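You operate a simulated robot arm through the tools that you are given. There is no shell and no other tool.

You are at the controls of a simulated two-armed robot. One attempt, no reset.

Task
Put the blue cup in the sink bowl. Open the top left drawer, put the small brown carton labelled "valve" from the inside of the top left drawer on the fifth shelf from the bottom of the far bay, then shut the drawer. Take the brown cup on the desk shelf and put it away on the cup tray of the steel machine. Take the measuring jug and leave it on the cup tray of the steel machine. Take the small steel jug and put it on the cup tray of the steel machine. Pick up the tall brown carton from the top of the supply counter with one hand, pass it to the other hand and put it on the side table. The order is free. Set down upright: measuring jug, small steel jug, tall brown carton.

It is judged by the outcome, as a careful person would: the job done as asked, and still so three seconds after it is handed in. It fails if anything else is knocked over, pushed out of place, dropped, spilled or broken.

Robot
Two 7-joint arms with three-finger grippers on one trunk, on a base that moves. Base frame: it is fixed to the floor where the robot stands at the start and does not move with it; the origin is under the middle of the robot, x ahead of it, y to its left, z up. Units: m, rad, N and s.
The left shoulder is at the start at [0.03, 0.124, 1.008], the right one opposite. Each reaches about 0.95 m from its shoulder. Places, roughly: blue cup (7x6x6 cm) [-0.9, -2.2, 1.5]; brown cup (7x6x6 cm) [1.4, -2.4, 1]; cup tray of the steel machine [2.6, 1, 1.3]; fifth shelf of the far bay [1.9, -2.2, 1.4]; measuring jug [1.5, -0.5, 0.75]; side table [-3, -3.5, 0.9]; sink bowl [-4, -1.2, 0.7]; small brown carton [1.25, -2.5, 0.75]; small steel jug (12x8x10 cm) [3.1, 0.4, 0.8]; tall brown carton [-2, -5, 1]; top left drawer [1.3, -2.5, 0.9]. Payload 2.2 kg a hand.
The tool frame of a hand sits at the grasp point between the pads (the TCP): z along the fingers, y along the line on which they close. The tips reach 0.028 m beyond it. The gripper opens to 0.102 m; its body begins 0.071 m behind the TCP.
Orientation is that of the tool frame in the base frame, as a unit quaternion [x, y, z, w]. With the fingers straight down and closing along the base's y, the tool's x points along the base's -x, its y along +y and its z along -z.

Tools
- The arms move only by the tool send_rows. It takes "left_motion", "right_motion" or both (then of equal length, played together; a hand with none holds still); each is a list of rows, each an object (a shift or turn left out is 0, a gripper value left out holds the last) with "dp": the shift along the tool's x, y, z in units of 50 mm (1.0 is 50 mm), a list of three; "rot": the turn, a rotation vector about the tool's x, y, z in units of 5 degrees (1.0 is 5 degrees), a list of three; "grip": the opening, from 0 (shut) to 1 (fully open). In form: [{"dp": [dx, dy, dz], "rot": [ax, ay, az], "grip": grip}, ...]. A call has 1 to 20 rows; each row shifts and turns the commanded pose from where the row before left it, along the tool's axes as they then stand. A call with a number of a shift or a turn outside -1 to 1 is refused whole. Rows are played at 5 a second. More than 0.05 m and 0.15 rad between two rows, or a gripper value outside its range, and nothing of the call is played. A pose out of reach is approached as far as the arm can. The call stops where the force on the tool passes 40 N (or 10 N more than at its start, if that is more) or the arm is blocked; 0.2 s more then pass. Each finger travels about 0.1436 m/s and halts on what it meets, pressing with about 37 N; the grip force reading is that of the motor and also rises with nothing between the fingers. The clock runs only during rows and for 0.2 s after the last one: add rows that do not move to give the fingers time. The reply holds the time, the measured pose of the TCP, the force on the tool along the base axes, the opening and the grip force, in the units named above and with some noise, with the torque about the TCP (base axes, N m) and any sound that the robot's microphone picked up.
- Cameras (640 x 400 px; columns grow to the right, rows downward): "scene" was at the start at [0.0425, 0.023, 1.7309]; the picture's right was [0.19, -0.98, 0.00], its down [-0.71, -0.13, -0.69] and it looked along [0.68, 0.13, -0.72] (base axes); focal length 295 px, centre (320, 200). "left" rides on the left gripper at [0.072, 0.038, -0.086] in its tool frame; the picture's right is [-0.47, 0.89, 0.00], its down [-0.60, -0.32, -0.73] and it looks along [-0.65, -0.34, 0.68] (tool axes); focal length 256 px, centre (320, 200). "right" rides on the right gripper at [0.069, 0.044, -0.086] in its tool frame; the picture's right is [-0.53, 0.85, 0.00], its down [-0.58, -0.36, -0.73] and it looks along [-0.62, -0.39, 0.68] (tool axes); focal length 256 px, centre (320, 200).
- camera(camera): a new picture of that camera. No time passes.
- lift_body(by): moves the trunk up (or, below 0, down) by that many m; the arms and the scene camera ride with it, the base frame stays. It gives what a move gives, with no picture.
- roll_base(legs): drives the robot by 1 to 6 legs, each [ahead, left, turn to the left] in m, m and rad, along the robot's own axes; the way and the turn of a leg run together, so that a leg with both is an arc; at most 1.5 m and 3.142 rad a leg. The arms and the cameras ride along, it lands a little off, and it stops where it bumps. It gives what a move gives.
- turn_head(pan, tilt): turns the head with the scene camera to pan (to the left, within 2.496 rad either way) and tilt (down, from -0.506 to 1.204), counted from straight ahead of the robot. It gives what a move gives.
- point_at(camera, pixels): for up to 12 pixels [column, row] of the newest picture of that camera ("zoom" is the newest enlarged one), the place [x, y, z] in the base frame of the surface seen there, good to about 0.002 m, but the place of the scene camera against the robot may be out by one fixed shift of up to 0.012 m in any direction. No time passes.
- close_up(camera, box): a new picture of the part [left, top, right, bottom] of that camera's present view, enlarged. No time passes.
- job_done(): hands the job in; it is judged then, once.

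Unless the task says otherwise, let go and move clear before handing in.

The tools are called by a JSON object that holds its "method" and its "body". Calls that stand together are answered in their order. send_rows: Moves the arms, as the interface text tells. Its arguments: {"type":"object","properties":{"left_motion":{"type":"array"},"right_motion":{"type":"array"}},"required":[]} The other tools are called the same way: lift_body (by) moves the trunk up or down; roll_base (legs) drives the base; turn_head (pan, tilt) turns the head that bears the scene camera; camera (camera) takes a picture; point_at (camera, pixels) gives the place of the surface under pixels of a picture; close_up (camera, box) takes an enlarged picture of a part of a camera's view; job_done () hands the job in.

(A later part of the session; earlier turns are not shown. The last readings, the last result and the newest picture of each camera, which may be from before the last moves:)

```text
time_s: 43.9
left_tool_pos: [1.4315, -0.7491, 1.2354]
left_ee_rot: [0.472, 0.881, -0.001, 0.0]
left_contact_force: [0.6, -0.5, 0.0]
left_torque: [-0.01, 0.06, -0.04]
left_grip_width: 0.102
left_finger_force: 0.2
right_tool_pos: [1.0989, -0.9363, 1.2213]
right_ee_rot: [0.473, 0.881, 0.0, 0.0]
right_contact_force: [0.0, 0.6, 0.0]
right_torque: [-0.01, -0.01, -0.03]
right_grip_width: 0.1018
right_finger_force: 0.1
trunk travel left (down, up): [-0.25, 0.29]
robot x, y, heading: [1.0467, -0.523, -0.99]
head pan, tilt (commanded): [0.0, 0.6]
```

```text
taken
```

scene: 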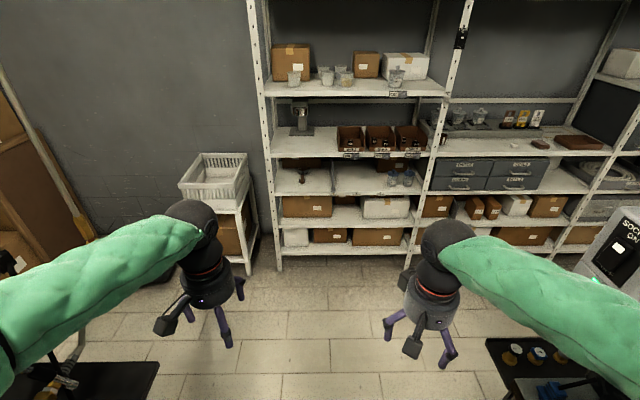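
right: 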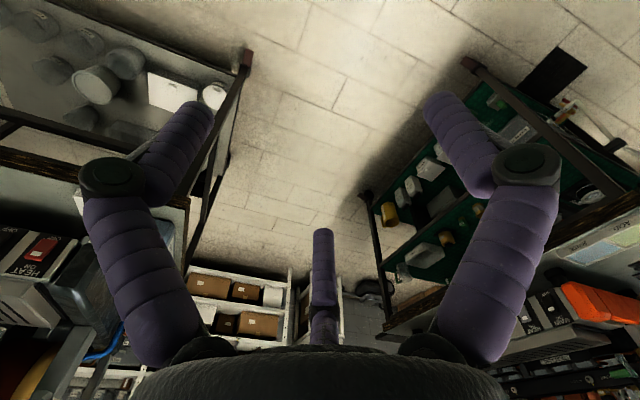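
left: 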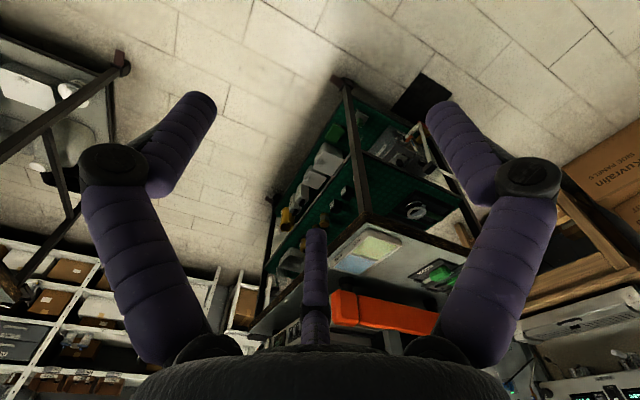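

I've cleared into the aisle at (1.05,-0.52), heading -0.99, no contact. The desk and drawers are visible around (490,170); I'll zoom there and measure.

{"method": "close_up", "body": {"camera": "scene", "box": [400, 80, 640, 230]}}

{"method": "close_up", "body": {"camera": "scene", "box": [260, 30, 460, 155]}}

{"method": "point_at", "body": {"camera": "scene", "pixels": [[440, 152], [445, 158], [540, 155], [437, 140], [460, 183], [515, 183], [465, 188], [485, 165], [350, 93], [500, 145], [575, 143], [600, 220]]}}

```text
2.67 times, centred on (520, 155) of scene
```

zoom: 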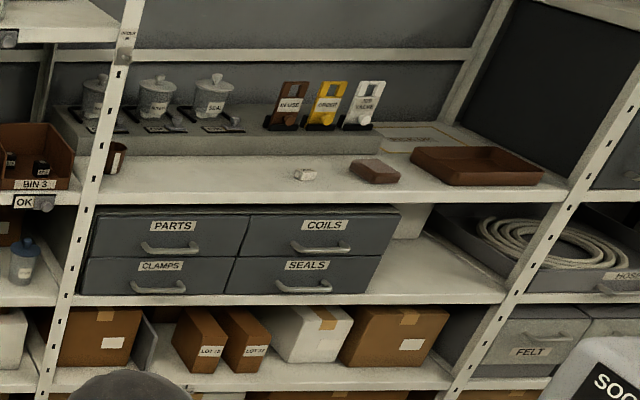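

```text
3.20 times, centred on (360, 92) of scene
```

zoom: 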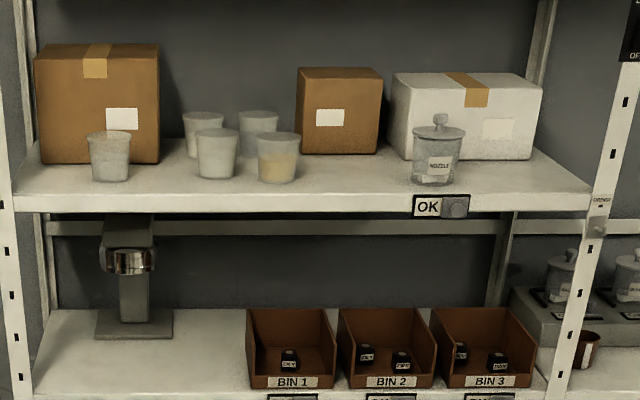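

```text
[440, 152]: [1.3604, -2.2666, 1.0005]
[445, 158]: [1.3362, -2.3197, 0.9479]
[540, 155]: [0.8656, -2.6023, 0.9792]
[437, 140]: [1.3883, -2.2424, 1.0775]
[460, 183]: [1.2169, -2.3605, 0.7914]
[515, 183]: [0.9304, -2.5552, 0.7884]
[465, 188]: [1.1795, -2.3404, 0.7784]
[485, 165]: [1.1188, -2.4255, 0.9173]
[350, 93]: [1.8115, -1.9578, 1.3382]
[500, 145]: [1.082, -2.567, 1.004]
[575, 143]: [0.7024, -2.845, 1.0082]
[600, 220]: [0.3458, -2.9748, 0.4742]
```

Top-left drawer is "PARTS" (zoom 170,228) with a bar handle at zoom (170,248). The brown cup is behind the upright at zoom (118,157). I'll measure these from a zoomed view.

{"method": "close_up", "body": {"camera": "scene", "box": [420, 130, 560, 217]}}

{"method": "point_at", "body": {"camera": "zoom", "pixels": [[60, 115], [390, 130], [380, 215], [170, 202], [205, 200], [270, 203], [310, 235], [90, 60], [200, 150], [170, 285], [130, 207], [295, 210]]}}

```text
4.57 times, centred on (490, 174) of scene
```

zoom: 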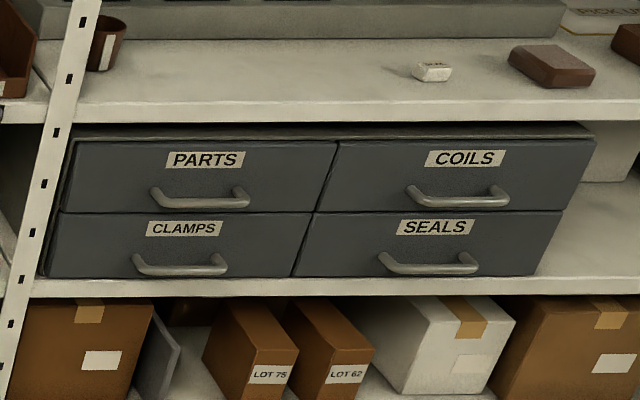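

```text
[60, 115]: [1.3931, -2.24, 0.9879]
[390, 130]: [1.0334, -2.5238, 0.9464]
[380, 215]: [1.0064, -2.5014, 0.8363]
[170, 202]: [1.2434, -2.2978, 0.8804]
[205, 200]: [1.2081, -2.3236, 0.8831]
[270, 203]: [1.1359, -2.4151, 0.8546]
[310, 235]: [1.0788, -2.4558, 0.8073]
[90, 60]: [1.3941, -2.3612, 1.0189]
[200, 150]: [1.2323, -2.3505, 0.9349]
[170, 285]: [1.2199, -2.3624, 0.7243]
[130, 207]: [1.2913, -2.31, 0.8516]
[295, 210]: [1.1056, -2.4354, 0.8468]
```

Handle centre measured at (1.208,-2.324,0.883), protruding ~3.6 cm from the face. I drive ahead past the grey cart, then strafe right to bring the handle in front of the right arm.

{"method": "roll_base", "body": {"legs": [[0.95, 0, 0.018], [0, -0.4, 0]]}}

{"method": "turn_head", "body": {"pan": -1.4, "tilt": 0.8}}

{"method": "camera", "body": {"camera": "scene"}}

```text
time_s: 51.0
left_tool_pos: [1.619, -1.7632, 1.2358]
left_ee_rot: [0.474, 0.881, -0.001, 0.0]
left_contact_force: [-0.7, 0.2, -0.3]
left_torque: [0.06, -0.03, -0.01]
left_grip_width: 0.1019
left_finger_force: 0.1
right_tool_pos: [1.2855, -1.9488, 1.2208]
right_ee_rot: [0.473, 0.881, 0.0, 0.001]
right_contact_force: [-1.0, 0.0, -0.1]
right_torque: [0.01, -0.03, 0.02]
right_grip_width: 0.102
right_finger_force: 0.1
trunk travel left (down, up): [-0.25, 0.29]
robot x, y, heading: [1.2324, -1.5343, -0.986]
head pan, tilt (commanded): [0.0, 0.6]
```

```text
time_s: 52.5
left_tool_pos: [1.6206, -1.7627, 1.2355]
left_ee_rot: [0.473, 0.881, 0.0, 0.0]
left_contact_force: [0.2, 0.6, 0.2]
left_torque: [-0.01, -0.02, 0.04]
left_grip_width: 0.102
left_finger_force: 0.1
right_tool_pos: [1.2871, -1.9494, 1.2208]
right_ee_rot: [0.473, 0.881, 0.001, 0.0]
right_contact_force: [0.2, -0.1, 0.2]
right_torque: [-0.02, -0.03, -0.01]
right_grip_width: 0.1021
right_finger_force: 0.0
trunk travel left (down, up): [-0.25, 0.29]
robot x, y, heading: [1.2374, -1.5372, -0.985]
head pan, tilt (commanded): [-1.4, 0.799]
```

```text
taken
```

scene: 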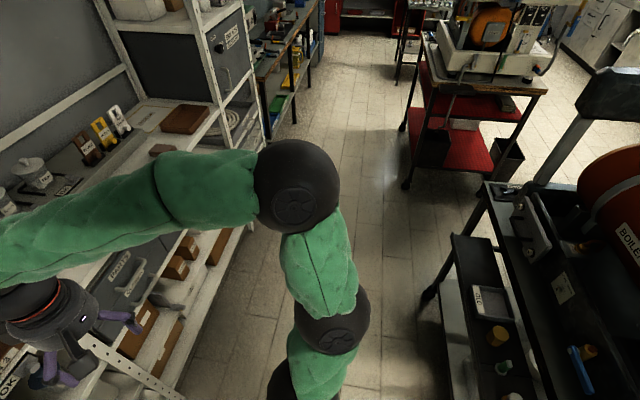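

To my right, a tool rack on the grey cart's back side sticks out (pixels 455,240–520,395). I'll measure it before strafing further.

{"method": "point_at", "body": {"camera": "scene", "pixels": [[453, 240], [465, 320], [475, 385], [430, 295], [490, 190], [210, 140], [420, 170], [250, 235]]}}

{"method": "turn_head", "body": {"pan": -2.2, "tilt": 1.0}}

{"method": "camera", "body": {"camera": "scene"}}

{"method": "point_at", "body": {"camera": "scene", "pixels": [[200, 200], [250, 200], [300, 200], [320, 300], [250, 300], [200, 100], [350, 150], [400, 200]]}}

```text
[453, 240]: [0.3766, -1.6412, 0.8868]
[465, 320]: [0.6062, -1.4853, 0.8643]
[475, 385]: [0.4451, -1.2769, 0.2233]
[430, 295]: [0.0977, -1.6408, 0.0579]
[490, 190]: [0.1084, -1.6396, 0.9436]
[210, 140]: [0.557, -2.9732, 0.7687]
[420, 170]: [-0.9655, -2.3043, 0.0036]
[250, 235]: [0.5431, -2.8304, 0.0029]
```

```text
time_s: 53.6
left_tool_pos: [1.6207, -1.7624, 1.2349]
left_ee_rot: [0.473, 0.881, 0.0, -0.001]
left_contact_force: [-0.3, -0.1, 0.5]
left_torque: [0.03, 0.03, -0.02]
left_grip_width: 0.102
left_finger_force: 0.0
right_tool_pos: [1.2865, -1.9484, 1.2214]
right_ee_rot: [0.474, 0.881, 0.0, 0.0]
right_contact_force: [0.3, -0.1, -0.3]
right_torque: [0.01, 0.0, -0.02]
right_grip_width: 0.1019
right_finger_force: 0.0
trunk travel left (down, up): [-0.25, 0.29]
robot x, y, heading: [1.2375, -1.5321, -0.984]
head pan, tilt (commanded): [-2.201, 1.0]
```

```text
taken
```

scene: 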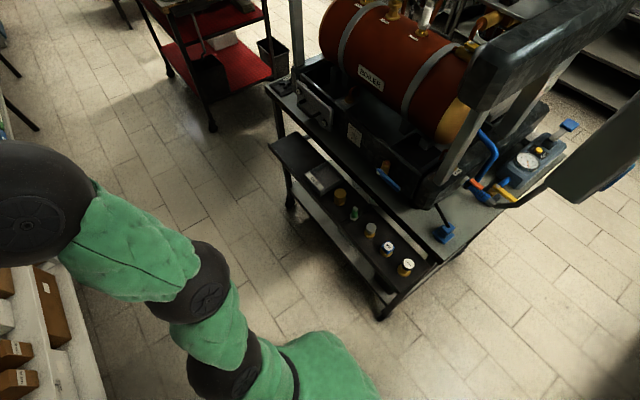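

```text
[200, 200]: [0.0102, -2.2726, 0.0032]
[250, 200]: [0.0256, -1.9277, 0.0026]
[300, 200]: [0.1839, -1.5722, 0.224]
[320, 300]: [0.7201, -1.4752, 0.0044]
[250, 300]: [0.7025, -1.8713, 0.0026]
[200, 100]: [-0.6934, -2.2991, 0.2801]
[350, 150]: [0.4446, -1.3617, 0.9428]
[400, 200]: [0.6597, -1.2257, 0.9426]
```

The rear tray edge sits 0.385 m behind my centre line, so I'll nudge 4 cm ahead while strafing right 0.33 m so the handle is in front of the right shoulder.

{"method": "roll_base", "body": {"legs": [[0.04, 0, 0.012], [0, -0.33, 0]]}}

{"method": "turn_head", "body": {"pan": -0.1, "tilt": 0.8}}

{"method": "camera", "body": {"camera": "scene"}}

```text
time_s: 56.3
left_tool_pos: [1.369, -1.9784, 1.2353]
left_ee_rot: [0.462, 0.887, 0.0, 0.001]
left_contact_force: [-0.3, -1.1, -0.5]
left_torque: [0.04, 0.0, 0.02]
left_grip_width: 0.1019
left_finger_force: 0.0
right_tool_pos: [1.0395, -2.1715, 1.2206]
right_ee_rot: [0.462, 0.887, 0.001, 0.001]
right_contact_force: [-1.0, 0.5, 0.1]
right_torque: [0.02, -0.02, -0.02]
right_grip_width: 0.1018
right_finger_force: 0.0
trunk travel left (down, up): [-0.25, 0.29]
robot x, y, heading: [0.9817, -1.7567, -0.961]
head pan, tilt (commanded): [-2.201, 1.0]
```

```text
time_s: 58.3
left_tool_pos: [1.3679, -1.9781, 1.2358]
left_ee_rot: [0.462, 0.887, 0.0, 0.0]
left_contact_force: [0.0, 0.5, 0.7]
left_torque: [-0.04, -0.06, 0.02]
left_grip_width: 0.102
left_finger_force: 0.1
right_tool_pos: [1.0407, -2.1718, 1.2215]
right_ee_rot: [0.461, 0.887, 0.0, 0.0]
right_contact_force: [-0.1, -0.2, -0.4]
right_torque: [-0.02, -0.02, 0.02]
right_grip_width: 0.1021
right_finger_force: 0.1
trunk travel left (down, up): [-0.25, 0.29]
robot x, y, heading: [0.9791, -1.7601, -0.965]
head pan, tilt (commanded): [-0.099, 0.799]
```

```text
taken
```

scene: 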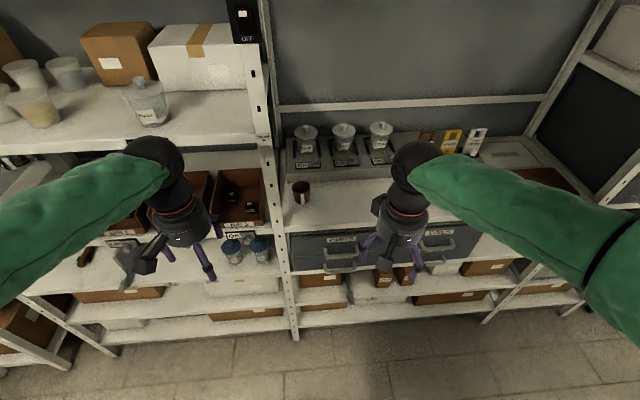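

The handle is now at about 0.59 m ahead, 0.13 m right in my frame, right in front of the right arm. To understand the finger layout, I'll partly close the right gripper and look.

{"method": "send_rows", "body": {"right_motion": [{"grip": 0.3}, {"grip": 0.3}, {"grip": 0.3}]}}

{"method": "camera", "body": {"camera": "right"}}

{"method": "close_up", "body": {"camera": "scene", "box": [320, 130, 480, 300]}}

```text
time_s: 59.1
left_tool_pos: [1.3689, -1.9784, 1.2355]
left_ee_rot: [0.463, 0.886, 0.0, 0.001]
left_contact_force: [-0.2, 0.2, 0.4]
left_torque: [0.01, 0.0, -0.01]
left_grip_width: 0.102
left_finger_force: 0.1
right_tool_pos: [1.0402, -2.1718, 1.2222]
right_ee_rot: [0.462, 0.887, 0.0, 0.0]
right_contact_force: [0.6, -0.7, -0.5]
right_torque: [0.01, -0.01, 0.0]
right_grip_width: 0.0305
right_finger_force: 0.0
trunk travel left (down, up): [-0.25, 0.29]
robot x, y, heading: [0.9815, -1.76, -0.958]
head pan, tilt (commanded): [-0.099, 0.799]
```

```text
taken
```

right: 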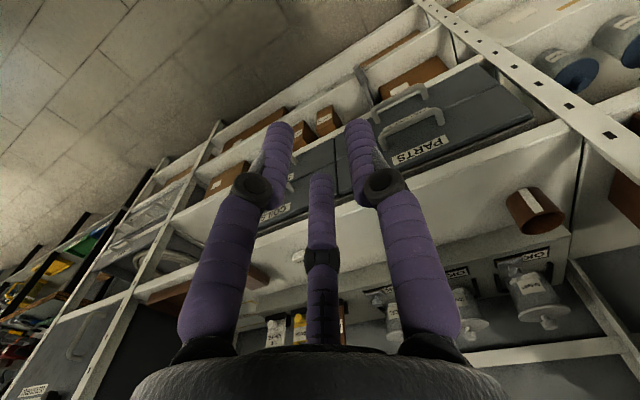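

```text
2.35 times, centred on (400, 215) of scene
```

zoom: 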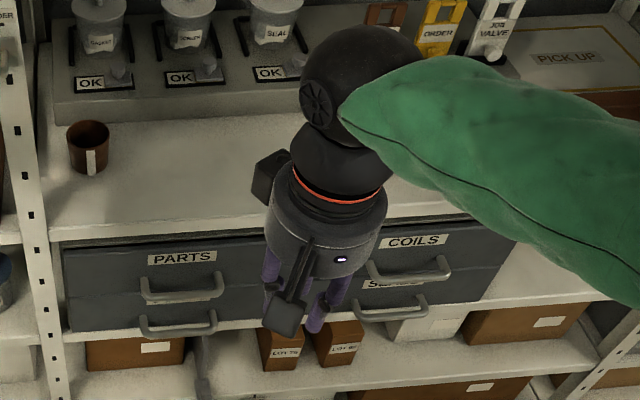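

The three fingers close on a centre (thumb on +y, two opposite). I'll move the right hand forward and down with fingers down, then pitch it to point ahead while lowering.

{"method": "send_rows", "body": {"right_motion": [{"dp": [-0.5, 0.27, 0.6], "grip": 0.5}, {"dp": [-0.5, 0.27, 0.6]}, {"dp": [-0.5, 0.27, 0.6]}, {"dp": [-0.5, 0.27, 0.6]}, {"dp": [0.01, 0, 0.24], "rot": [0, -1, 0]}, {"dp": [0.03, 0, 0.24], "rot": [0, -1, 0]}, {"dp": [0.05, 0, 0.23], "rot": [0, -1, 0]}, {"dp": [0.07, 0, 0.23], "rot": [0, -1, 0]}, {"dp": [0.09, 0, 0.22], "rot": [0, -1, 0]}, {"dp": [0.11, 0, 0.21], "rot": [0, -1, 0]}, {"dp": [0.13, 0, 0.2], "rot": [0, -1, 0]}, {"dp": [0.15, 0, 0.19], "rot": [0, -1, 0]}, {"dp": [0.17, 0, 0.17], "rot": [0, -1, 0]}]}}

{"method": "camera", "body": {"camera": "scene"}}

```text
time_s: 61.9
left_tool_pos: [1.3705, -1.978, 1.2339]
left_ee_rot: [0.462, 0.887, 0.001, 0.0]
left_contact_force: [0.5, 0.1, -0.6]
left_torque: [0.02, 0.02, 0.01]
left_grip_width: 0.1021
left_finger_force: 0.1
right_tool_pos: [1.1384, -2.2185, 0.9931]
right_ee_rot: [0.427, 0.819, -0.176, 0.339]
right_contact_force: [-0.5, 0.4, 0.1]
right_torque: [0.01, 0.0, -0.05]
right_grip_width: 0.0507
right_finger_force: 0.1
trunk travel left (down, up): [-0.25, 0.29]
robot x, y, heading: [0.9811, -1.7585, -0.963]
head pan, tilt (commanded): [-0.099, 0.799]
```

```text
taken
```

scene: 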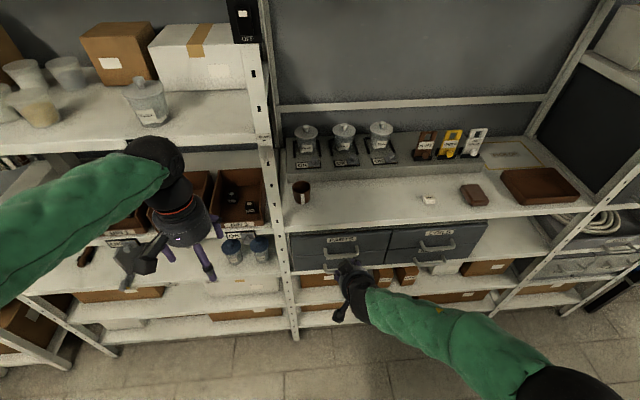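

The arm follows well; TCP at (1.138,-2.219,0.993) with 45° pitch. I continue the pitch to horizontal while lowering to handle height.

{"method": "send_rows", "body": {"right_motion": [{"dp": [0.18, 0, 0.17], "rot": [0, -1, 0]}, {"dp": [0.2, 0, 0.15], "rot": [0, -1, 0]}, {"dp": [0.21, 0, 0.13], "rot": [0, -1, 0]}, {"dp": [0.22, 0, 0.11], "rot": [0, -1, 0]}, {"dp": [0.23, 0, 0.09], "rot": [0, -1, 0]}, {"dp": [0.23, 0, 0.07], "rot": [0, -1, 0]}, {"dp": [0.24, 0, 0.05], "rot": [0, -1, 0]}, {"dp": [0.24, 0, 0.03], "rot": [0, -1, 0]}, {"dp": [0.24, 0, 0.01], "rot": [0, -1, 0]}]}}

{"method": "camera", "body": {"camera": "scene"}}

{"method": "camera", "body": {"camera": "right"}}

```text
time_s: 64.1
left_tool_pos: [1.3687, -1.9783, 1.236]
left_ee_rot: [0.463, 0.887, -0.001, 0.0]
left_contact_force: [-0.2, 0.3, -0.5]
left_torque: [0.0, -0.01, -0.02]
left_grip_width: 0.1022
left_finger_force: 0.0
right_tool_pos: [1.1852, -2.163, 0.9695]
right_ee_rot: [0.335, 0.588, -0.347, 0.65]
right_contact_force: [-1.5, 1.1, -0.4]
right_torque: [-0.01, 0.0, 0.02]
right_grip_width: 0.0508
right_finger_force: 0.0
right hand out of reach, approached as far as the arm can: row 4, 5, 6, 7, 8, 9
trunk travel left (down, up): [-0.25, 0.29]
robot x, y, heading: [0.976, -1.7609, -0.961]
head pan, tilt (commanded): [-0.099, 0.799]
stopped in row 9 (right hand): the arm was blocked; the commanded pose is now the measured one
```

```text
taken
```

scene: 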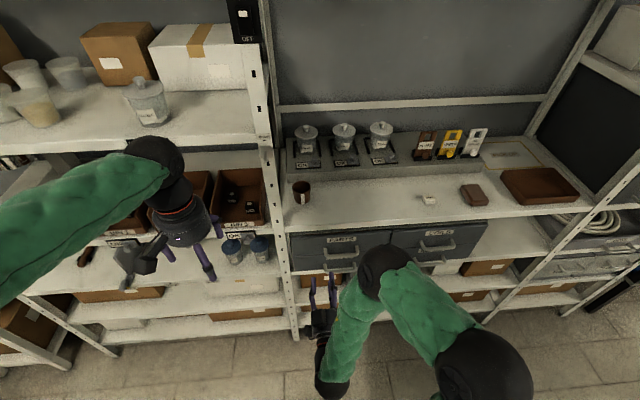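

```text
taken
```

right: 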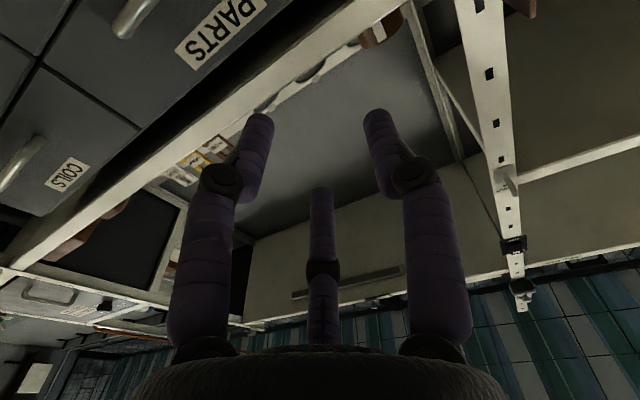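

The arm folded because the target is too close for a horizontal hand. I'll check that the folded wrist (pixel 385,270) isn't touching the drawers, then back out.

{"method": "point_at", "body": {"camera": "scene", "pixels": [[385, 262], [375, 285], [480, 360], [335, 380], [332, 290], [312, 300], [338, 264]]}}

```text
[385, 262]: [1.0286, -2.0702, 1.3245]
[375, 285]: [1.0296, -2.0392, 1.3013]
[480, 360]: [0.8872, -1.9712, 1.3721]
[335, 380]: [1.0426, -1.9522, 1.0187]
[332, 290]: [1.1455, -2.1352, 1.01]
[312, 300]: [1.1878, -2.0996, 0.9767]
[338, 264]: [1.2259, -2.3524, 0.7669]
```

The folded arm is clear of everything (wrist at z≈1.3). I strafe left 0.3 m for a better arm stance, then move the right hand out to the right.

{"method": "roll_base", "body": {"legs": [[0, 0.3, 0]]}}

{"method": "send_rows", "body": {"right_motion": [{"dp": [0, -0.9, 0]}, {"dp": [0, -0.9, 0]}, {"dp": [0, -0.9, 0]}, {"dp": [0, -0.9, 0]}, {"dp": [0, -0.9, 0]}, {"dp": [0, -0.9, 0]}]}}

{"method": "camera", "body": {"camera": "scene"}}

```text
time_s: 66.1
left_tool_pos: [1.6105, -1.8108, 1.2361]
left_ee_rot: [0.464, 0.886, -0.001, 0.0]
left_contact_force: [0.0, 0.1, 0.0]
left_torque: [-0.01, 0.02, 0.0]
left_grip_width: 0.1019
left_finger_force: 0.0
right_tool_pos: [1.4254, -1.9947, 0.9692]
right_ee_rot: [0.335, 0.589, -0.347, 0.649]
right_contact_force: [0.0, 0.5, 0.7]
right_torque: [-0.01, 0.01, -0.03]
right_grip_width: 0.051
right_finger_force: 0.2
trunk travel left (down, up): [-0.25, 0.29]
robot x, y, heading: [1.2195, -1.5926, -0.965]
head pan, tilt (commanded): [-0.099, 0.799]
```

```text
time_s: 67.5
left_tool_pos: [1.6093, -1.8092, 1.2364]
left_ee_rot: [0.463, 0.886, 0.0, 0.0]
left_contact_force: [0.6, 0.8, 0.2]
left_torque: [0.02, 0.01, -0.01]
left_grip_width: 0.102
left_finger_force: 0.1
right_tool_pos: [1.3522, -1.975, 1.0453]
right_ee_rot: [0.338, 0.588, -0.348, 0.647]
right_contact_force: [-0.4, 0.1, 1.8]
right_torque: [0.02, -0.02, 0.01]
right_grip_width: 0.051
right_finger_force: 0.1
right hand out of reach, approached as far as the arm can: row 1, 2, 3, 4, 5, 6
trunk travel left (down, up): [-0.25, 0.29]
robot x, y, heading: [1.2172, -1.5884, -0.965]
head pan, tilt (commanded): [-0.099, 0.799]
```

```text
taken
```

scene: 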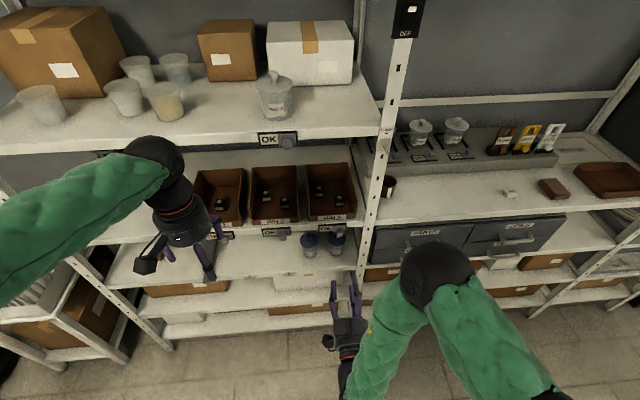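

The folded configuration can't reach right. I'll unwind: pitch the right hand back to fingers-down while raising it, so the arm returns to its normal posture.

{"method": "send_rows", "body": {"right_motion": [{"dp": [-0.24, 0, 0], "rot": [0, 1, 0]}, {"dp": [-0.24, 0, -0.02], "rot": [0, 1, 0]}, {"dp": [-0.24, 0, -0.04], "rot": [0, 1, 0]}, {"dp": [-0.23, 0, -0.06], "rot": [0, 1, 0]}, {"dp": [-0.23, 0, -0.08], "rot": [0, 1, 0]}, {"dp": [-0.22, 0, -0.1], "rot": [0, 1, 0]}, {"dp": [-0.21, 0, -0.12], "rot": [0, 1, 0]}, {"dp": [-0.2, 0, -0.14], "rot": [0, 1, 0]}, {"dp": [-0.18, 0, -0.16], "rot": [0, 1, 0]}, {"dp": [-0.17, 0, -0.17], "rot": [0, 1, 0]}, {"dp": [-0.15, 0, -0.18], "rot": [0, 1, 0]}, {"dp": [-0.14, 0, -0.2], "rot": [0, 1, 0]}, {"dp": [-0.12, 0, -0.21], "rot": [0, 1, 0]}, {"dp": [-0.1, 0, -0.22], "rot": [0, 1, 0]}, {"dp": [-0.08, 0, -0.23], "rot": [0, 1, 0]}, {"dp": [-0.06, 0, -0.24], "rot": [0, 1, 0]}, {"dp": [-0.04, 0, -0.24], "rot": [0, 1, 0]}, {"dp": [-0.02, 0, -0.24], "rot": [0, 1, 0]}]}}

{"method": "camera", "body": {"camera": "scene"}}

```text
time_s: 71.3
left_tool_pos: [1.6092, -1.8102, 1.2346]
left_ee_rot: [0.462, 0.887, 0.0, 0.0]
left_contact_force: [0.2, -0.7, -0.2]
left_torque: [0.0, 0.01, 0.01]
left_grip_width: 0.1019
left_finger_force: 0.1
right_tool_pos: [1.3407, -1.9584, 1.2627]
right_ee_rot: [0.481, 0.876, -0.007, 0.042]
right_contact_force: [0.6, -0.8, -0.1]
right_torque: [-0.01, 0.03, -0.03]
right_grip_width: 0.0511
right_finger_force: 0.0
trunk travel left (down, up): [-0.25, 0.29]
robot x, y, heading: [1.2205, -1.5885, -0.963]
head pan, tilt (commanded): [-0.099, 0.799]
```

```text
taken
```

scene: 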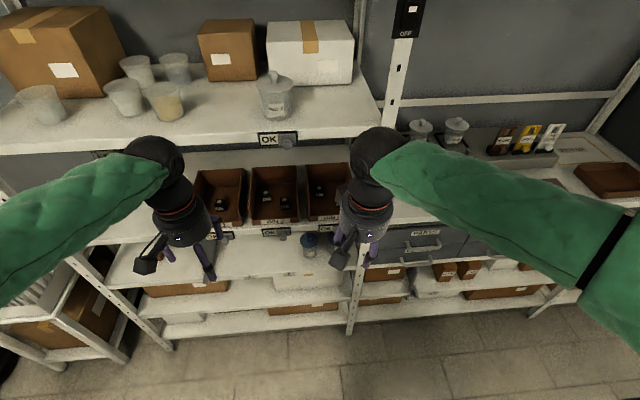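

The right arm is back in its normal posture (fingers down at lateral -0.11). I'll move it right and down with fingers down, and roll it so the fingers will close across the bar.

{"method": "send_rows", "body": {"right_motion": [{"dp": [-0.15, -0.75, 0.5]}, {"dp": [-0.15, -0.75, 0.5]}, {"dp": [-0.15, -0.75, 0.5]}, {"dp": [-0.15, -0.75, 0.5]}, {"dp": [-0.15, -0.75, 0.5]}, {"dp": [-0.15, -0.75, 0.5]}, {"dp": [-0.15, -0.75, 0.5]}, {"dp": [-0.15, -0.75, 0.5]}, {"rot": [0, 0, -1]}, {"rot": [0, 0, -1]}, {"rot": [0, 0, -1]}, {"rot": [0, 0, -1]}, {"rot": [0, 0, -1]}, {"rot": [0, 0, -1]}, {"rot": [0, 0, -1]}, {"rot": [0, 0, -1]}, {"rot": [0, 0, -1]}]}}

{"method": "send_rows", "body": {"right_motion": [{"rot": [0, 0, -1]}, {"rot": [0, 0, -1]}, {"rot": [0, 0, -1]}, {"rot": [0, 0, -1]}, {"rot": [0, 0, -1]}, {"rot": [0, 0, -1]}, {"rot": [0, 0, -1]}, {"rot": [0, 0, -1]}, {"rot": [0, 0, -1]}]}}

{"method": "camera", "body": {"camera": "scene"}}

```text
time_s: 74.9
left_tool_pos: [1.6083, -1.8108, 1.2352]
left_ee_rot: [0.463, 0.887, 0.0, 0.0]
left_contact_force: [0.5, 0.3, 0.3]
left_torque: [0.01, -0.03, -0.01]
left_grip_width: 0.102
left_finger_force: 0.0
right_tool_pos: [1.1324, -2.1813, 1.0591]
right_ee_rot: [0.11, 0.993, -0.024, 0.036]
right_contact_force: [-0.1, 0.2, 0.3]
right_torque: [-0.01, 0.0, -0.01]
right_grip_width: 0.051
right_finger_force: 0.0
trunk travel left (down, up): [-0.25, 0.29]
robot x, y, heading: [1.221, -1.5939, -0.962]
head pan, tilt (commanded): [-0.099, 0.799]
```

```text
time_s: 76.9
left_tool_pos: [1.6091, -1.8109, 1.2347]
left_ee_rot: [0.463, 0.886, 0.001, -0.001]
left_contact_force: [-0.3, -0.1, 0.0]
left_torque: [0.01, -0.01, 0.01]
left_grip_width: 0.1019
left_finger_force: 0.1
right_tool_pos: [1.1332, -2.1805, 1.058]
right_ee_rot: [-0.277, 0.96, -0.036, 0.024]
right_contact_force: [-0.3, 0.3, -0.1]
right_torque: [-0.03, 0.01, 0.02]
right_grip_width: 0.051
right_finger_force: 0.0
trunk travel left (down, up): [-0.25, 0.29]
robot x, y, heading: [1.2214, -1.587, -0.96]
head pan, tilt (commanded): [-0.099, 0.799]
```

```text
taken
```

scene: 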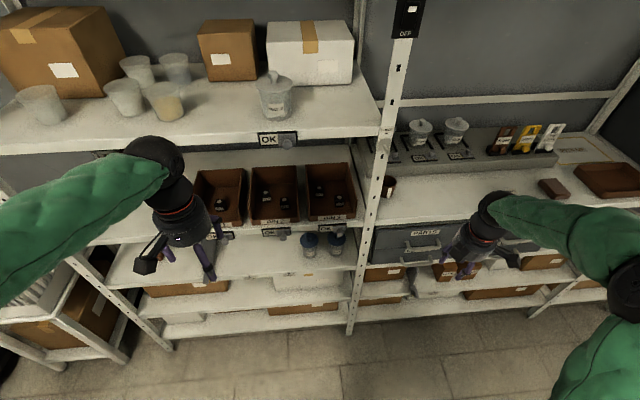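

The right hand is at lateral -0.41, rolled as wanted. Now pitch it forward by about 60° in place and check reach.

{"method": "send_rows", "body": {"right_motion": [{"rot": [1, 0, 0]}, {"rot": [1, 0, 0]}, {"rot": [1, 0, 0]}, {"rot": [1, 0, 0]}, {"rot": [1, 0, 0]}, {"rot": [1, 0, 0]}, {"rot": [1, 0, 0]}, {"rot": [1, 0, 0]}, {"rot": [1, 0, 0]}, {"rot": [1, 0, 0]}, {"rot": [1, 0, 0]}]}}

{"method": "camera", "body": {"camera": "scene"}}

{"method": "camera", "body": {"camera": "right"}}

```text
time_s: 79.3
left_tool_pos: [1.6083, -1.8106, 1.2355]
left_ee_rot: [0.463, 0.886, 0.0, 0.001]
left_contact_force: [0.0, 0.8, 0.3]
left_torque: [0.0, 0.04, 0.01]
left_grip_width: 0.1019
left_finger_force: 0.1
right_tool_pos: [1.1653, -2.1815, 1.1377]
right_ee_rot: [-0.234, 0.84, -0.466, 0.146]
right_contact_force: [-0.1, 0.3, -0.1]
right_torque: [-0.01, -0.01, 0.0]
right_grip_width: 0.0511
right_finger_force: 0.2
right hand out of reach, approached as far as the arm can: row 9, 10, 11
trunk travel left (down, up): [-0.25, 0.29]
robot x, y, heading: [1.2175, -1.5897, -0.964]
head pan, tilt (commanded): [-0.099, 0.799]
```

```text
taken
```

scene: 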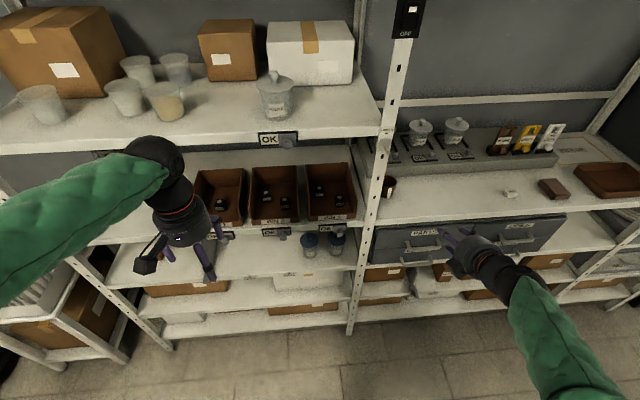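

```text
taken
```

right: 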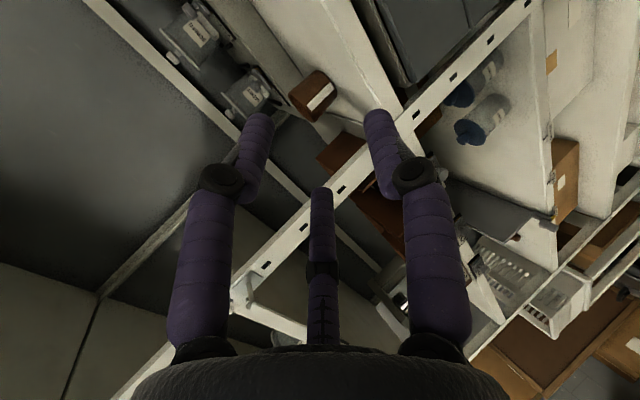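

The pitch reached ~59° but the TCP was pushed up 8 cm. Moving outwards along the approach should be easier; I go to a pre-grasp point 8 cm short of the handle.

{"method": "send_rows", "body": {"right_motion": [{"dp": [0.18, 0.5, 0.7]}, {"dp": [0.18, 0.5, 0.7]}, {"dp": [0.18, 0.56, 0.7]}, {"dp": [0.18, 0.6, 0.7]}, {"dp": [0.18, 0.6, 0.7]}]}}

{"method": "camera", "body": {"camera": "scene"}}

{"method": "camera", "body": {"camera": "right"}}

```text
time_s: 80.5
left_tool_pos: [1.6093, -1.8117, 1.2352]
left_ee_rot: [0.462, 0.887, 0.001, -0.001]
left_contact_force: [0.9, 0.1, 0.0]
left_torque: [0.05, 0.02, 0.0]
left_grip_width: 0.1019
left_finger_force: 0.1
right_tool_pos: [1.2275, -2.3116, 1.0924]
right_ee_rot: [-0.235, 0.842, -0.463, 0.147]
right_contact_force: [1.0, -0.1, -0.9]
right_torque: [-0.01, 0.03, 0.04]
right_grip_width: 0.0511
right_finger_force: 0.1
right hand out of reach, approached as far as the arm can: row 1, 2, 3, 4, 5
trunk travel left (down, up): [-0.25, 0.29]
robot x, y, heading: [1.2206, -1.5916, -0.966]
head pan, tilt (commanded): [-0.099, 0.799]
```

```text
taken
```

scene: 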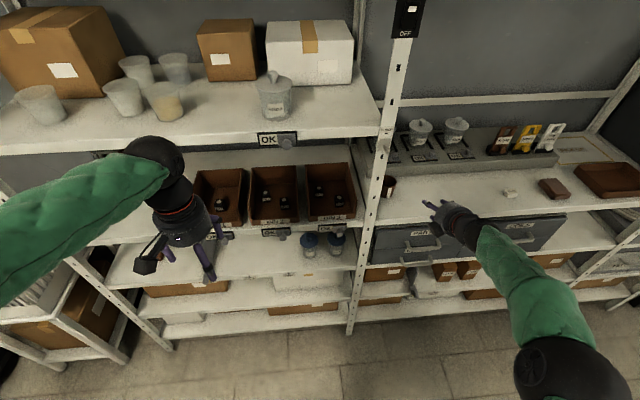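

```text
taken
```

right: 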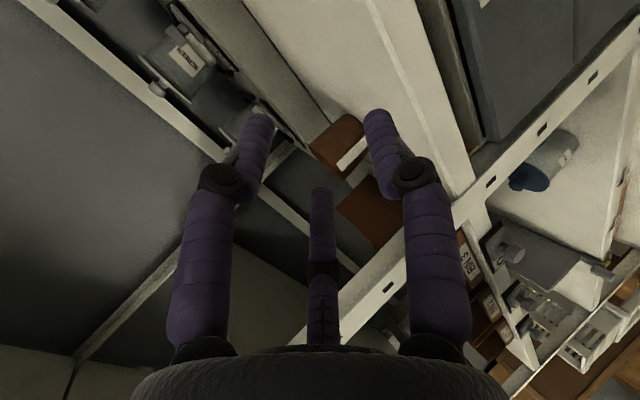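

TCP is above the desk edge at z=1.09; the arm won't go lower at this pitch. I'll back the hand away from the desk and lower the trunk instead so the hand comes down to the handle height.

{"method": "send_rows", "body": {"right_motion": [{"dp": [0.05, 0.52, -0.85]}, {"dp": [0.05, 0.52, -0.85]}]}}

{"method": "lift_body", "body": {"by": -0.2}}

{"method": "camera", "body": {"camera": "scene"}}

{"method": "camera", "body": {"camera": "right"}}

```text
time_s: 81.1
left_tool_pos: [1.6089, -1.8101, 1.2358]
left_ee_rot: [0.462, 0.887, -0.001, 0.0]
left_contact_force: [0.0, 0.5, -0.4]
left_torque: [0.01, 0.04, -0.01]
left_grip_width: 0.102
left_finger_force: 0.0
right_tool_pos: [1.1854, -2.2349, 1.1344]
right_ee_rot: [-0.234, 0.838, -0.47, 0.148]
right_contact_force: [1.1, 0.3, -0.7]
right_torque: [0.0, 0.01, -0.01]
right_grip_width: 0.0515
right_finger_force: 0.0
right hand out of reach, approached as far as the arm can: row 1, 2
trunk travel left (down, up): [-0.25, 0.29]
robot x, y, heading: [1.2205, -1.5905, -0.965]
head pan, tilt (commanded): [-0.099, 0.799]
```

```text
time_s: 83.3
left_tool_pos: [1.6085, -1.811, 1.0355]
left_ee_rot: [0.464, 0.886, 0.0, 0.0]
left_contact_force: [0.7, 0.4, 0.2]
left_torque: [-0.01, -0.01, -0.01]
left_grip_width: 0.1019
left_finger_force: 0.1
right_tool_pos: [1.185, -2.2362, 0.9349]
right_ee_rot: [-0.236, 0.838, -0.47, 0.148]
right_contact_force: [-0.6, 0.9, 0.0]
right_torque: [-0.01, -0.02, -0.03]
right_grip_width: 0.051
right_finger_force: 0.0
trunk travel left (down, up): [-0.05, 0.49]
robot x, y, heading: [1.2196, -1.59, -0.964]
head pan, tilt (commanded): [-0.099, 0.799]
```

```text
taken
```

scene: 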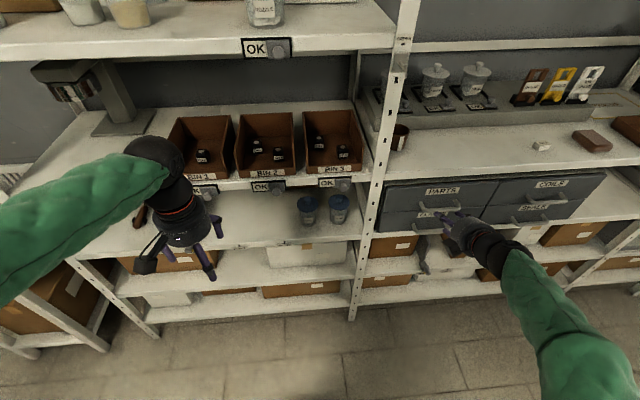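

```text
taken
```

right: 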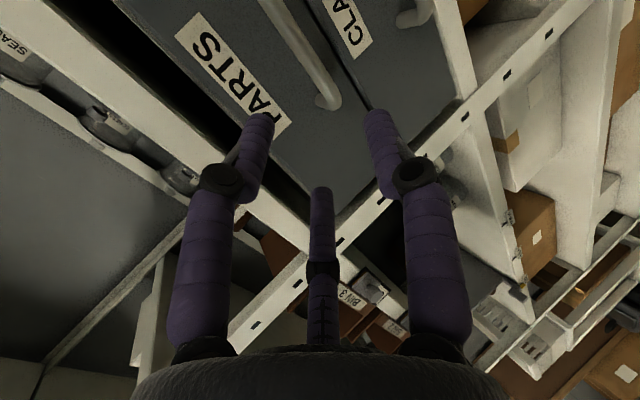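

The handle of PARTS is in the right camera at (265,5)–(330,100). The hand camera is accurate, so I measure the bar from it.

{"method": "point_at", "body": {"camera": "right", "pixels": [[270, 10], [285, 32], [300, 55], [315, 78], [328, 98], [260, 60], [340, 150], [237, 58]]}}

{"method": "close_up", "body": {"camera": "right", "box": [180, 0, 460, 175]}}

{"method": "point_at", "body": {"camera": "scene", "pixels": [[425, 206], [440, 205], [455, 204], [445, 190], [470, 215]]}}

{"method": "close_up", "body": {"camera": "scene", "box": [360, 160, 620, 280]}}

```text
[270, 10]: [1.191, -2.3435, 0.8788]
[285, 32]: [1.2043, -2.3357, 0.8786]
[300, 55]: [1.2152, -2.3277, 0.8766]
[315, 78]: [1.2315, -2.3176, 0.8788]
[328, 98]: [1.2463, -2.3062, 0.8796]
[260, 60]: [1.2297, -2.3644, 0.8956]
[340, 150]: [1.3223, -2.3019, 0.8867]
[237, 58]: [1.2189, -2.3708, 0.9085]
```

```text
2.29 times, centred on (320, 88) of right
```

zoom: 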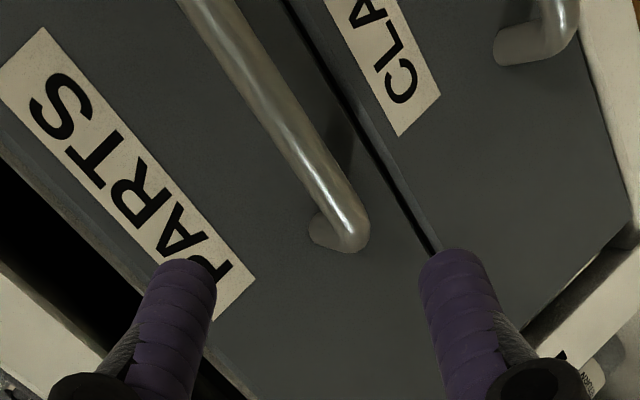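

```text
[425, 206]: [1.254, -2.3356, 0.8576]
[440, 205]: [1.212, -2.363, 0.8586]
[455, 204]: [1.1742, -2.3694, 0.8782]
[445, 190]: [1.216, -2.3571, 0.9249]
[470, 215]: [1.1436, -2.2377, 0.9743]
```

```text
2.46 times, centred on (490, 220) of scene
```

zoom: 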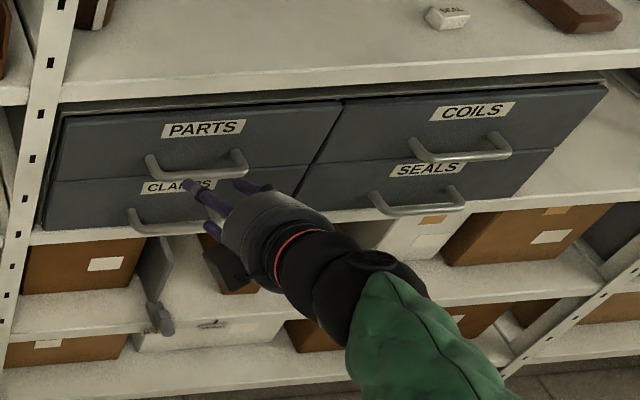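

The bar lies straight along my approach, 11 cm ahead at about (1.207,-2.338,0.875), with the face 3.3 cm behind it. I lower the trunk a bit more for slack, narrow the fingers to ~4 cm, and line up.

{"method": "lift_body", "body": {"by": -0.04}}

{"method": "send_rows", "body": {"right_motion": [{"dp": [0.36, -0.34, 0], "grip": 0.42}, {"dp": [0.36, -0.34, 0]}, {"dp": [0, 0, 0.3]}]}}

{"method": "camera", "body": {"camera": "right"}}

```text
time_s: 84.1
left_tool_pos: [1.6086, -1.8108, 0.9961]
left_ee_rot: [0.463, 0.886, -0.001, -0.001]
left_contact_force: [0.3, 0.2, 0.0]
left_torque: [0.05, 0.0, 0.0]
left_grip_width: 0.102
left_finger_force: 0.0
right_tool_pos: [1.1841, -2.2366, 0.8938]
right_ee_rot: [-0.235, 0.838, -0.469, 0.148]
right_contact_force: [-1.1, 0.2, -0.6]
right_torque: [0.0, -0.01, -0.04]
right_grip_width: 0.0513
right_finger_force: 0.2
trunk travel left (down, up): [-0.01, 0.53]
robot x, y, heading: [1.2206, -1.5895, -0.965]
head pan, tilt (commanded): [-0.099, 0.799]
```

```text
time_s: 84.9
left_tool_pos: [1.6091, -1.8104, 0.9958]
left_ee_rot: [0.463, 0.886, 0.0, 0.0]
left_contact_force: [-0.3, -0.2, 0.8]
left_torque: [0.01, 0.02, 0.01]
left_grip_width: 0.1017
left_finger_force: 0.0
right_tool_pos: [1.1709, -2.2839, 0.9136]
right_ee_rot: [-0.234, 0.838, -0.469, 0.148]
right_contact_force: [0.1, -0.7, 0.3]
right_torque: [0.0, -0.03, 0.0]
right_grip_width: 0.0428
right_finger_force: 0.0
trunk travel left (down, up): [-0.01, 0.53]
robot x, y, heading: [1.2198, -1.5871, -0.961]
head pan, tilt (commanded): [-0.099, 0.799]
```

```text
taken
```

right: 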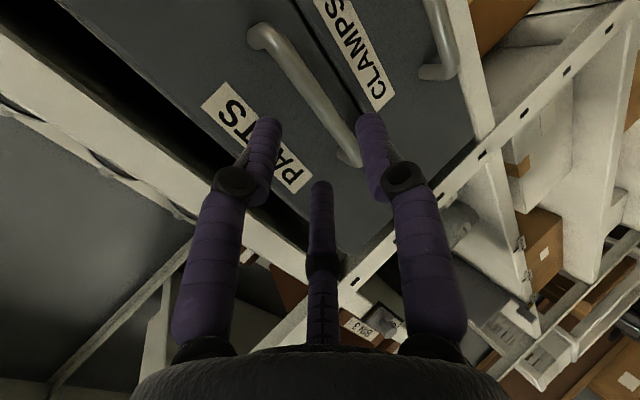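

No reach limit now. The whole bar is visible from (255,35) to (350,160); I remeasure it.

{"method": "point_at", "body": {"camera": "right", "pixels": [[260, 38], [280, 55], [295, 75], [312, 98], [330, 122], [345, 148], [300, 130], [330, 195]]}}

```text
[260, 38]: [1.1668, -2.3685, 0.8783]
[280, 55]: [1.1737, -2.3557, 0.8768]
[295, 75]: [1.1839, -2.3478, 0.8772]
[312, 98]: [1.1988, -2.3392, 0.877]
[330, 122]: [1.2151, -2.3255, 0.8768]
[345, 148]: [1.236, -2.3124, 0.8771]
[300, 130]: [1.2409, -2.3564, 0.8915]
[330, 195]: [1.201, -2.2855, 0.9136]
```

The bar is exactly on the tool axis, 7.7 cm ahead. I advance 7.1 cm and close the fingers on it.

{"method": "send_rows", "body": {"right_motion": [{"dp": [0, 0, 0.5]}, {"dp": [0, 0, 0.5]}, {"dp": [0, 0, 0.42]}]}}

{"method": "camera", "body": {"camera": "right"}}

```text
time_s: 85.7
left_tool_pos: [1.6106, -1.8106, 0.9955]
left_ee_rot: [0.464, 0.886, 0.001, -0.001]
left_contact_force: [0.5, -0.8, 0.2]
left_torque: [0.01, 0.03, 0.0]
left_grip_width: 0.1022
left_finger_force: 0.0
right_tool_pos: [1.204, -2.3351, 0.8781]
right_ee_rot: [-0.235, 0.837, -0.472, 0.147]
right_contact_force: [1.2, -2.7, 8.5]
right_torque: [0.63, 0.4, 0.06]
right_grip_width: 0.0515
right_finger_force: 3.5
trunk travel left (down, up): [-0.01, 0.53]
robot x, y, heading: [1.2213, -1.5906, -0.96]
head pan, tilt (commanded): [-0.099, 0.799]
```

```text
taken
```

right: 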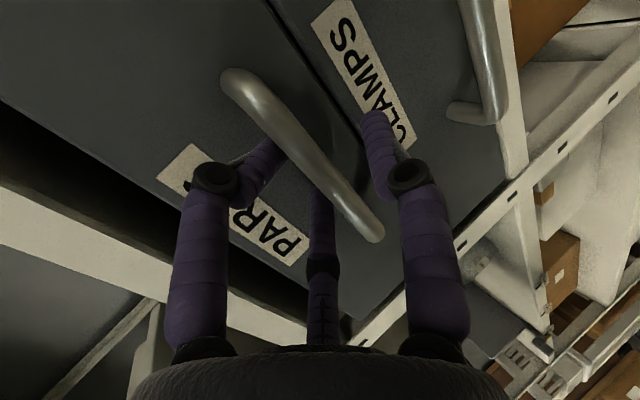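

The fingers straddle the bar (two behind/above, thumb below). Closing now.

{"method": "send_rows", "body": {"right_motion": [{"grip": 0.0}, {"grip": 0.0}, {"grip": 0.0}, {"grip": 0.0}]}}

{"method": "camera", "body": {"camera": "right"}}

```text
time_s: 86.7
left_tool_pos: [1.6096, -1.8094, 0.9963]
left_ee_rot: [0.464, 0.886, 0.0, 0.0]
left_contact_force: [0.6, 0.3, -0.2]
left_torque: [-0.02, 0.05, 0.0]
left_grip_width: 0.102
left_finger_force: 0.0
right_tool_pos: [1.2028, -2.3339, 0.8792]
right_ee_rot: [-0.234, 0.836, -0.474, 0.147]
right_contact_force: [-5.3, -6.5, 27.4]
right_torque: [-0.52, 0.53, 0.69]
right_grip_width: 0.0256
right_finger_force: 44.5
trunk travel left (down, up): [-0.01, 0.53]
robot x, y, heading: [1.2179, -1.5925, -0.964]
head pan, tilt (commanded): [-0.099, 0.799]
```

```text
taken
```

right: 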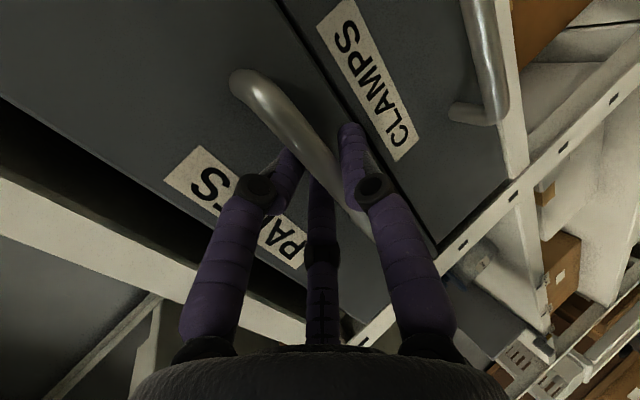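

The bar is gripped (finger force 44 N). I start pulling straight out along the drawer's normal in small steps.

{"method": "send_rows", "body": {"right_motion": [{"dp": [0.013, 0.203, -0.345]}, {"dp": [0.013, 0.203, -0.345]}]}}

```text
time_s: 87.3
left_tool_pos: [1.6084, -1.81, 0.9962]
left_ee_rot: [0.463, 0.886, 0.0, 0.001]
left_contact_force: [0.1, 0.3, -0.4]
left_torque: [0.0, -0.01, 0.0]
left_grip_width: 0.1019
left_finger_force: 0.0
right_tool_pos: [1.1774, -2.3014, 0.882]
right_ee_rot: [-0.234, 0.838, -0.471, 0.146]
right_contact_force: [-10.3, -5.6, 18.7]
right_torque: [-0.7, 0.83, 0.39]
right_grip_width: 0.0254
right_finger_force: 44.9
trunk travel left (down, up): [-0.01, 0.53]
robot x, y, heading: [1.2171, -1.5878, -0.969]
head pan, tilt (commanded): [-0.099, 0.799]
```

It moved 4.1 cm with modest force. Continue pulling with a slight pitch-down so the arm stays in reach.

{"method": "send_rows", "body": {"right_motion": [{"dp": [0.013, 0.203, -0.345], "rot": [-0.3, 0, 0]}, {"dp": [0.013, 0.213, -0.339], "rot": [-0.3, 0, 0]}, {"dp": [0.013, 0.222, -0.333], "rot": [-0.3, 0, 0]}, {"dp": [0.013, 0.23, -0.327], "rot": [-0.3, 0, 0]}]}}

{"method": "camera", "body": {"camera": "scene"}}

```text
time_s: 88.3
left_tool_pos: [1.609, -1.8102, 0.9961]
left_ee_rot: [0.464, 0.886, 0.0, 0.0]
left_contact_force: [-0.2, 0.6, 0.7]
left_torque: [0.0, 0.01, 0.04]
left_grip_width: 0.1017
left_finger_force: 0.0
right_tool_pos: [1.1342, -2.2343, 0.8806]
right_ee_rot: [-0.242, 0.861, -0.427, 0.135]
right_contact_force: [-13.7, -9.1, 18.0]
right_torque: [-0.52, 0.55, 0.67]
right_grip_width: 0.0251
right_finger_force: 45.6
trunk travel left (down, up): [-0.01, 0.53]
robot x, y, heading: [1.2194, -1.5905, -0.965]
head pan, tilt (commanded): [-0.099, 0.799]
```

```text
taken
```

scene: 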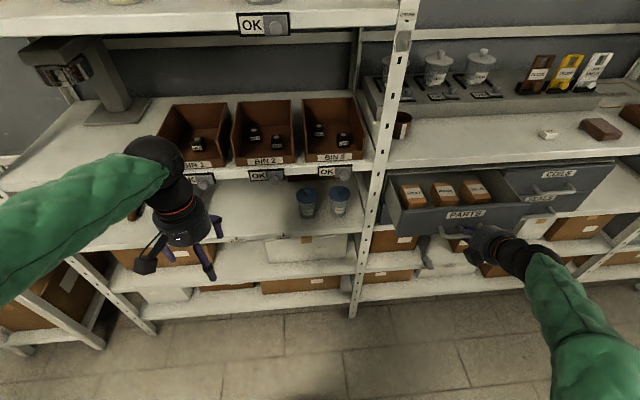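

The drawer is open ~12 cm showing three cartons at (412,193), (443,193), (472,191). I zoom in to read their labels.

{"method": "close_up", "body": {"camera": "scene", "box": [380, 165, 520, 252]}}

{"method": "point_at", "body": {"camera": "zoom", "pixels": [[145, 125], [285, 125], [420, 120], [140, 90], [155, 155], [60, 95], [100, 200]]}}

```text
4.57 times, centred on (450, 208) of scene
```

zoom: 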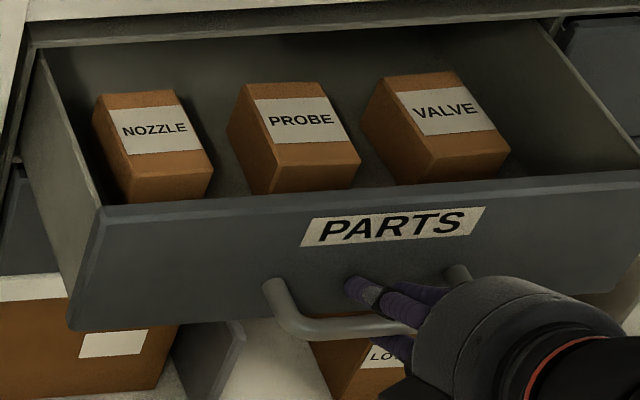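

```text
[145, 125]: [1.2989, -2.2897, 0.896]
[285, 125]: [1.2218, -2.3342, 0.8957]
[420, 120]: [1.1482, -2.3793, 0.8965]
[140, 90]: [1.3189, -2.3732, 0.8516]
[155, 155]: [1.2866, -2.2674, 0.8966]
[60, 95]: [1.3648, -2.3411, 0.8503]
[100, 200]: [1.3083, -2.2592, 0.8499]
```

VALVE is the rightmost carton (zoom 420,120), top at (1.148,-2.379,0.897), only 2 cm clear of the desk edge. I pull the drawer another 10 cm, pitching down as it comes.

{"method": "send_rows", "body": {"right_motion": [{"dp": [0.013, 0.24, -0.32], "rot": [-0.5, 0, 0]}, {"dp": [0.013, 0.254, -0.309], "rot": [-0.5, 0, 0]}, {"dp": [0.013, 0.268, -0.297], "rot": [-0.5, 0, 0]}, {"dp": [0.013, 0.28, -0.285], "rot": [-0.5, 0, 0]}, {"dp": [0.013, 0.292, -0.273], "rot": [-0.5, 0, 0]}]}}

{"method": "camera", "body": {"camera": "scene"}}

```text
time_s: 89.5
left_tool_pos: [1.609, -1.8111, 0.9949]
left_ee_rot: [0.463, 0.886, 0.0, -0.001]
left_contact_force: [0.0, -0.3, 0.9]
left_torque: [0.01, -0.02, 0.02]
left_grip_width: 0.1019
left_finger_force: 0.1
right_tool_pos: [1.0778, -2.1527, 0.8804]
right_ee_rot: [-0.255, 0.902, -0.33, 0.109]
right_contact_force: [-11.5, -7.2, 14.4]
right_torque: [-0.66, 0.73, 0.53]
right_grip_width: 0.0243
right_finger_force: 44.9
trunk travel left (down, up): [-0.01, 0.53]
robot x, y, heading: [1.2209, -1.5926, -0.965]
head pan, tilt (commanded): [-0.099, 0.799]
```

```text
taken
```

scene: 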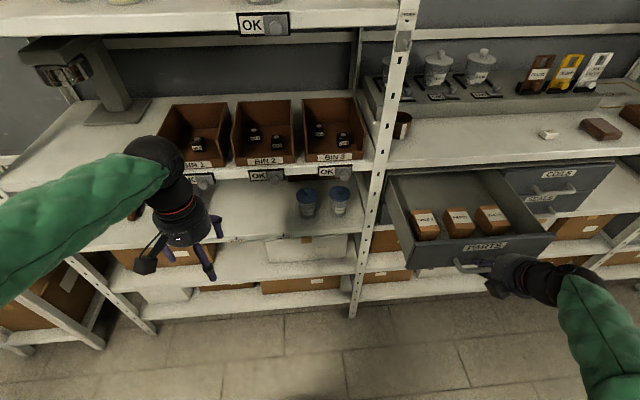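

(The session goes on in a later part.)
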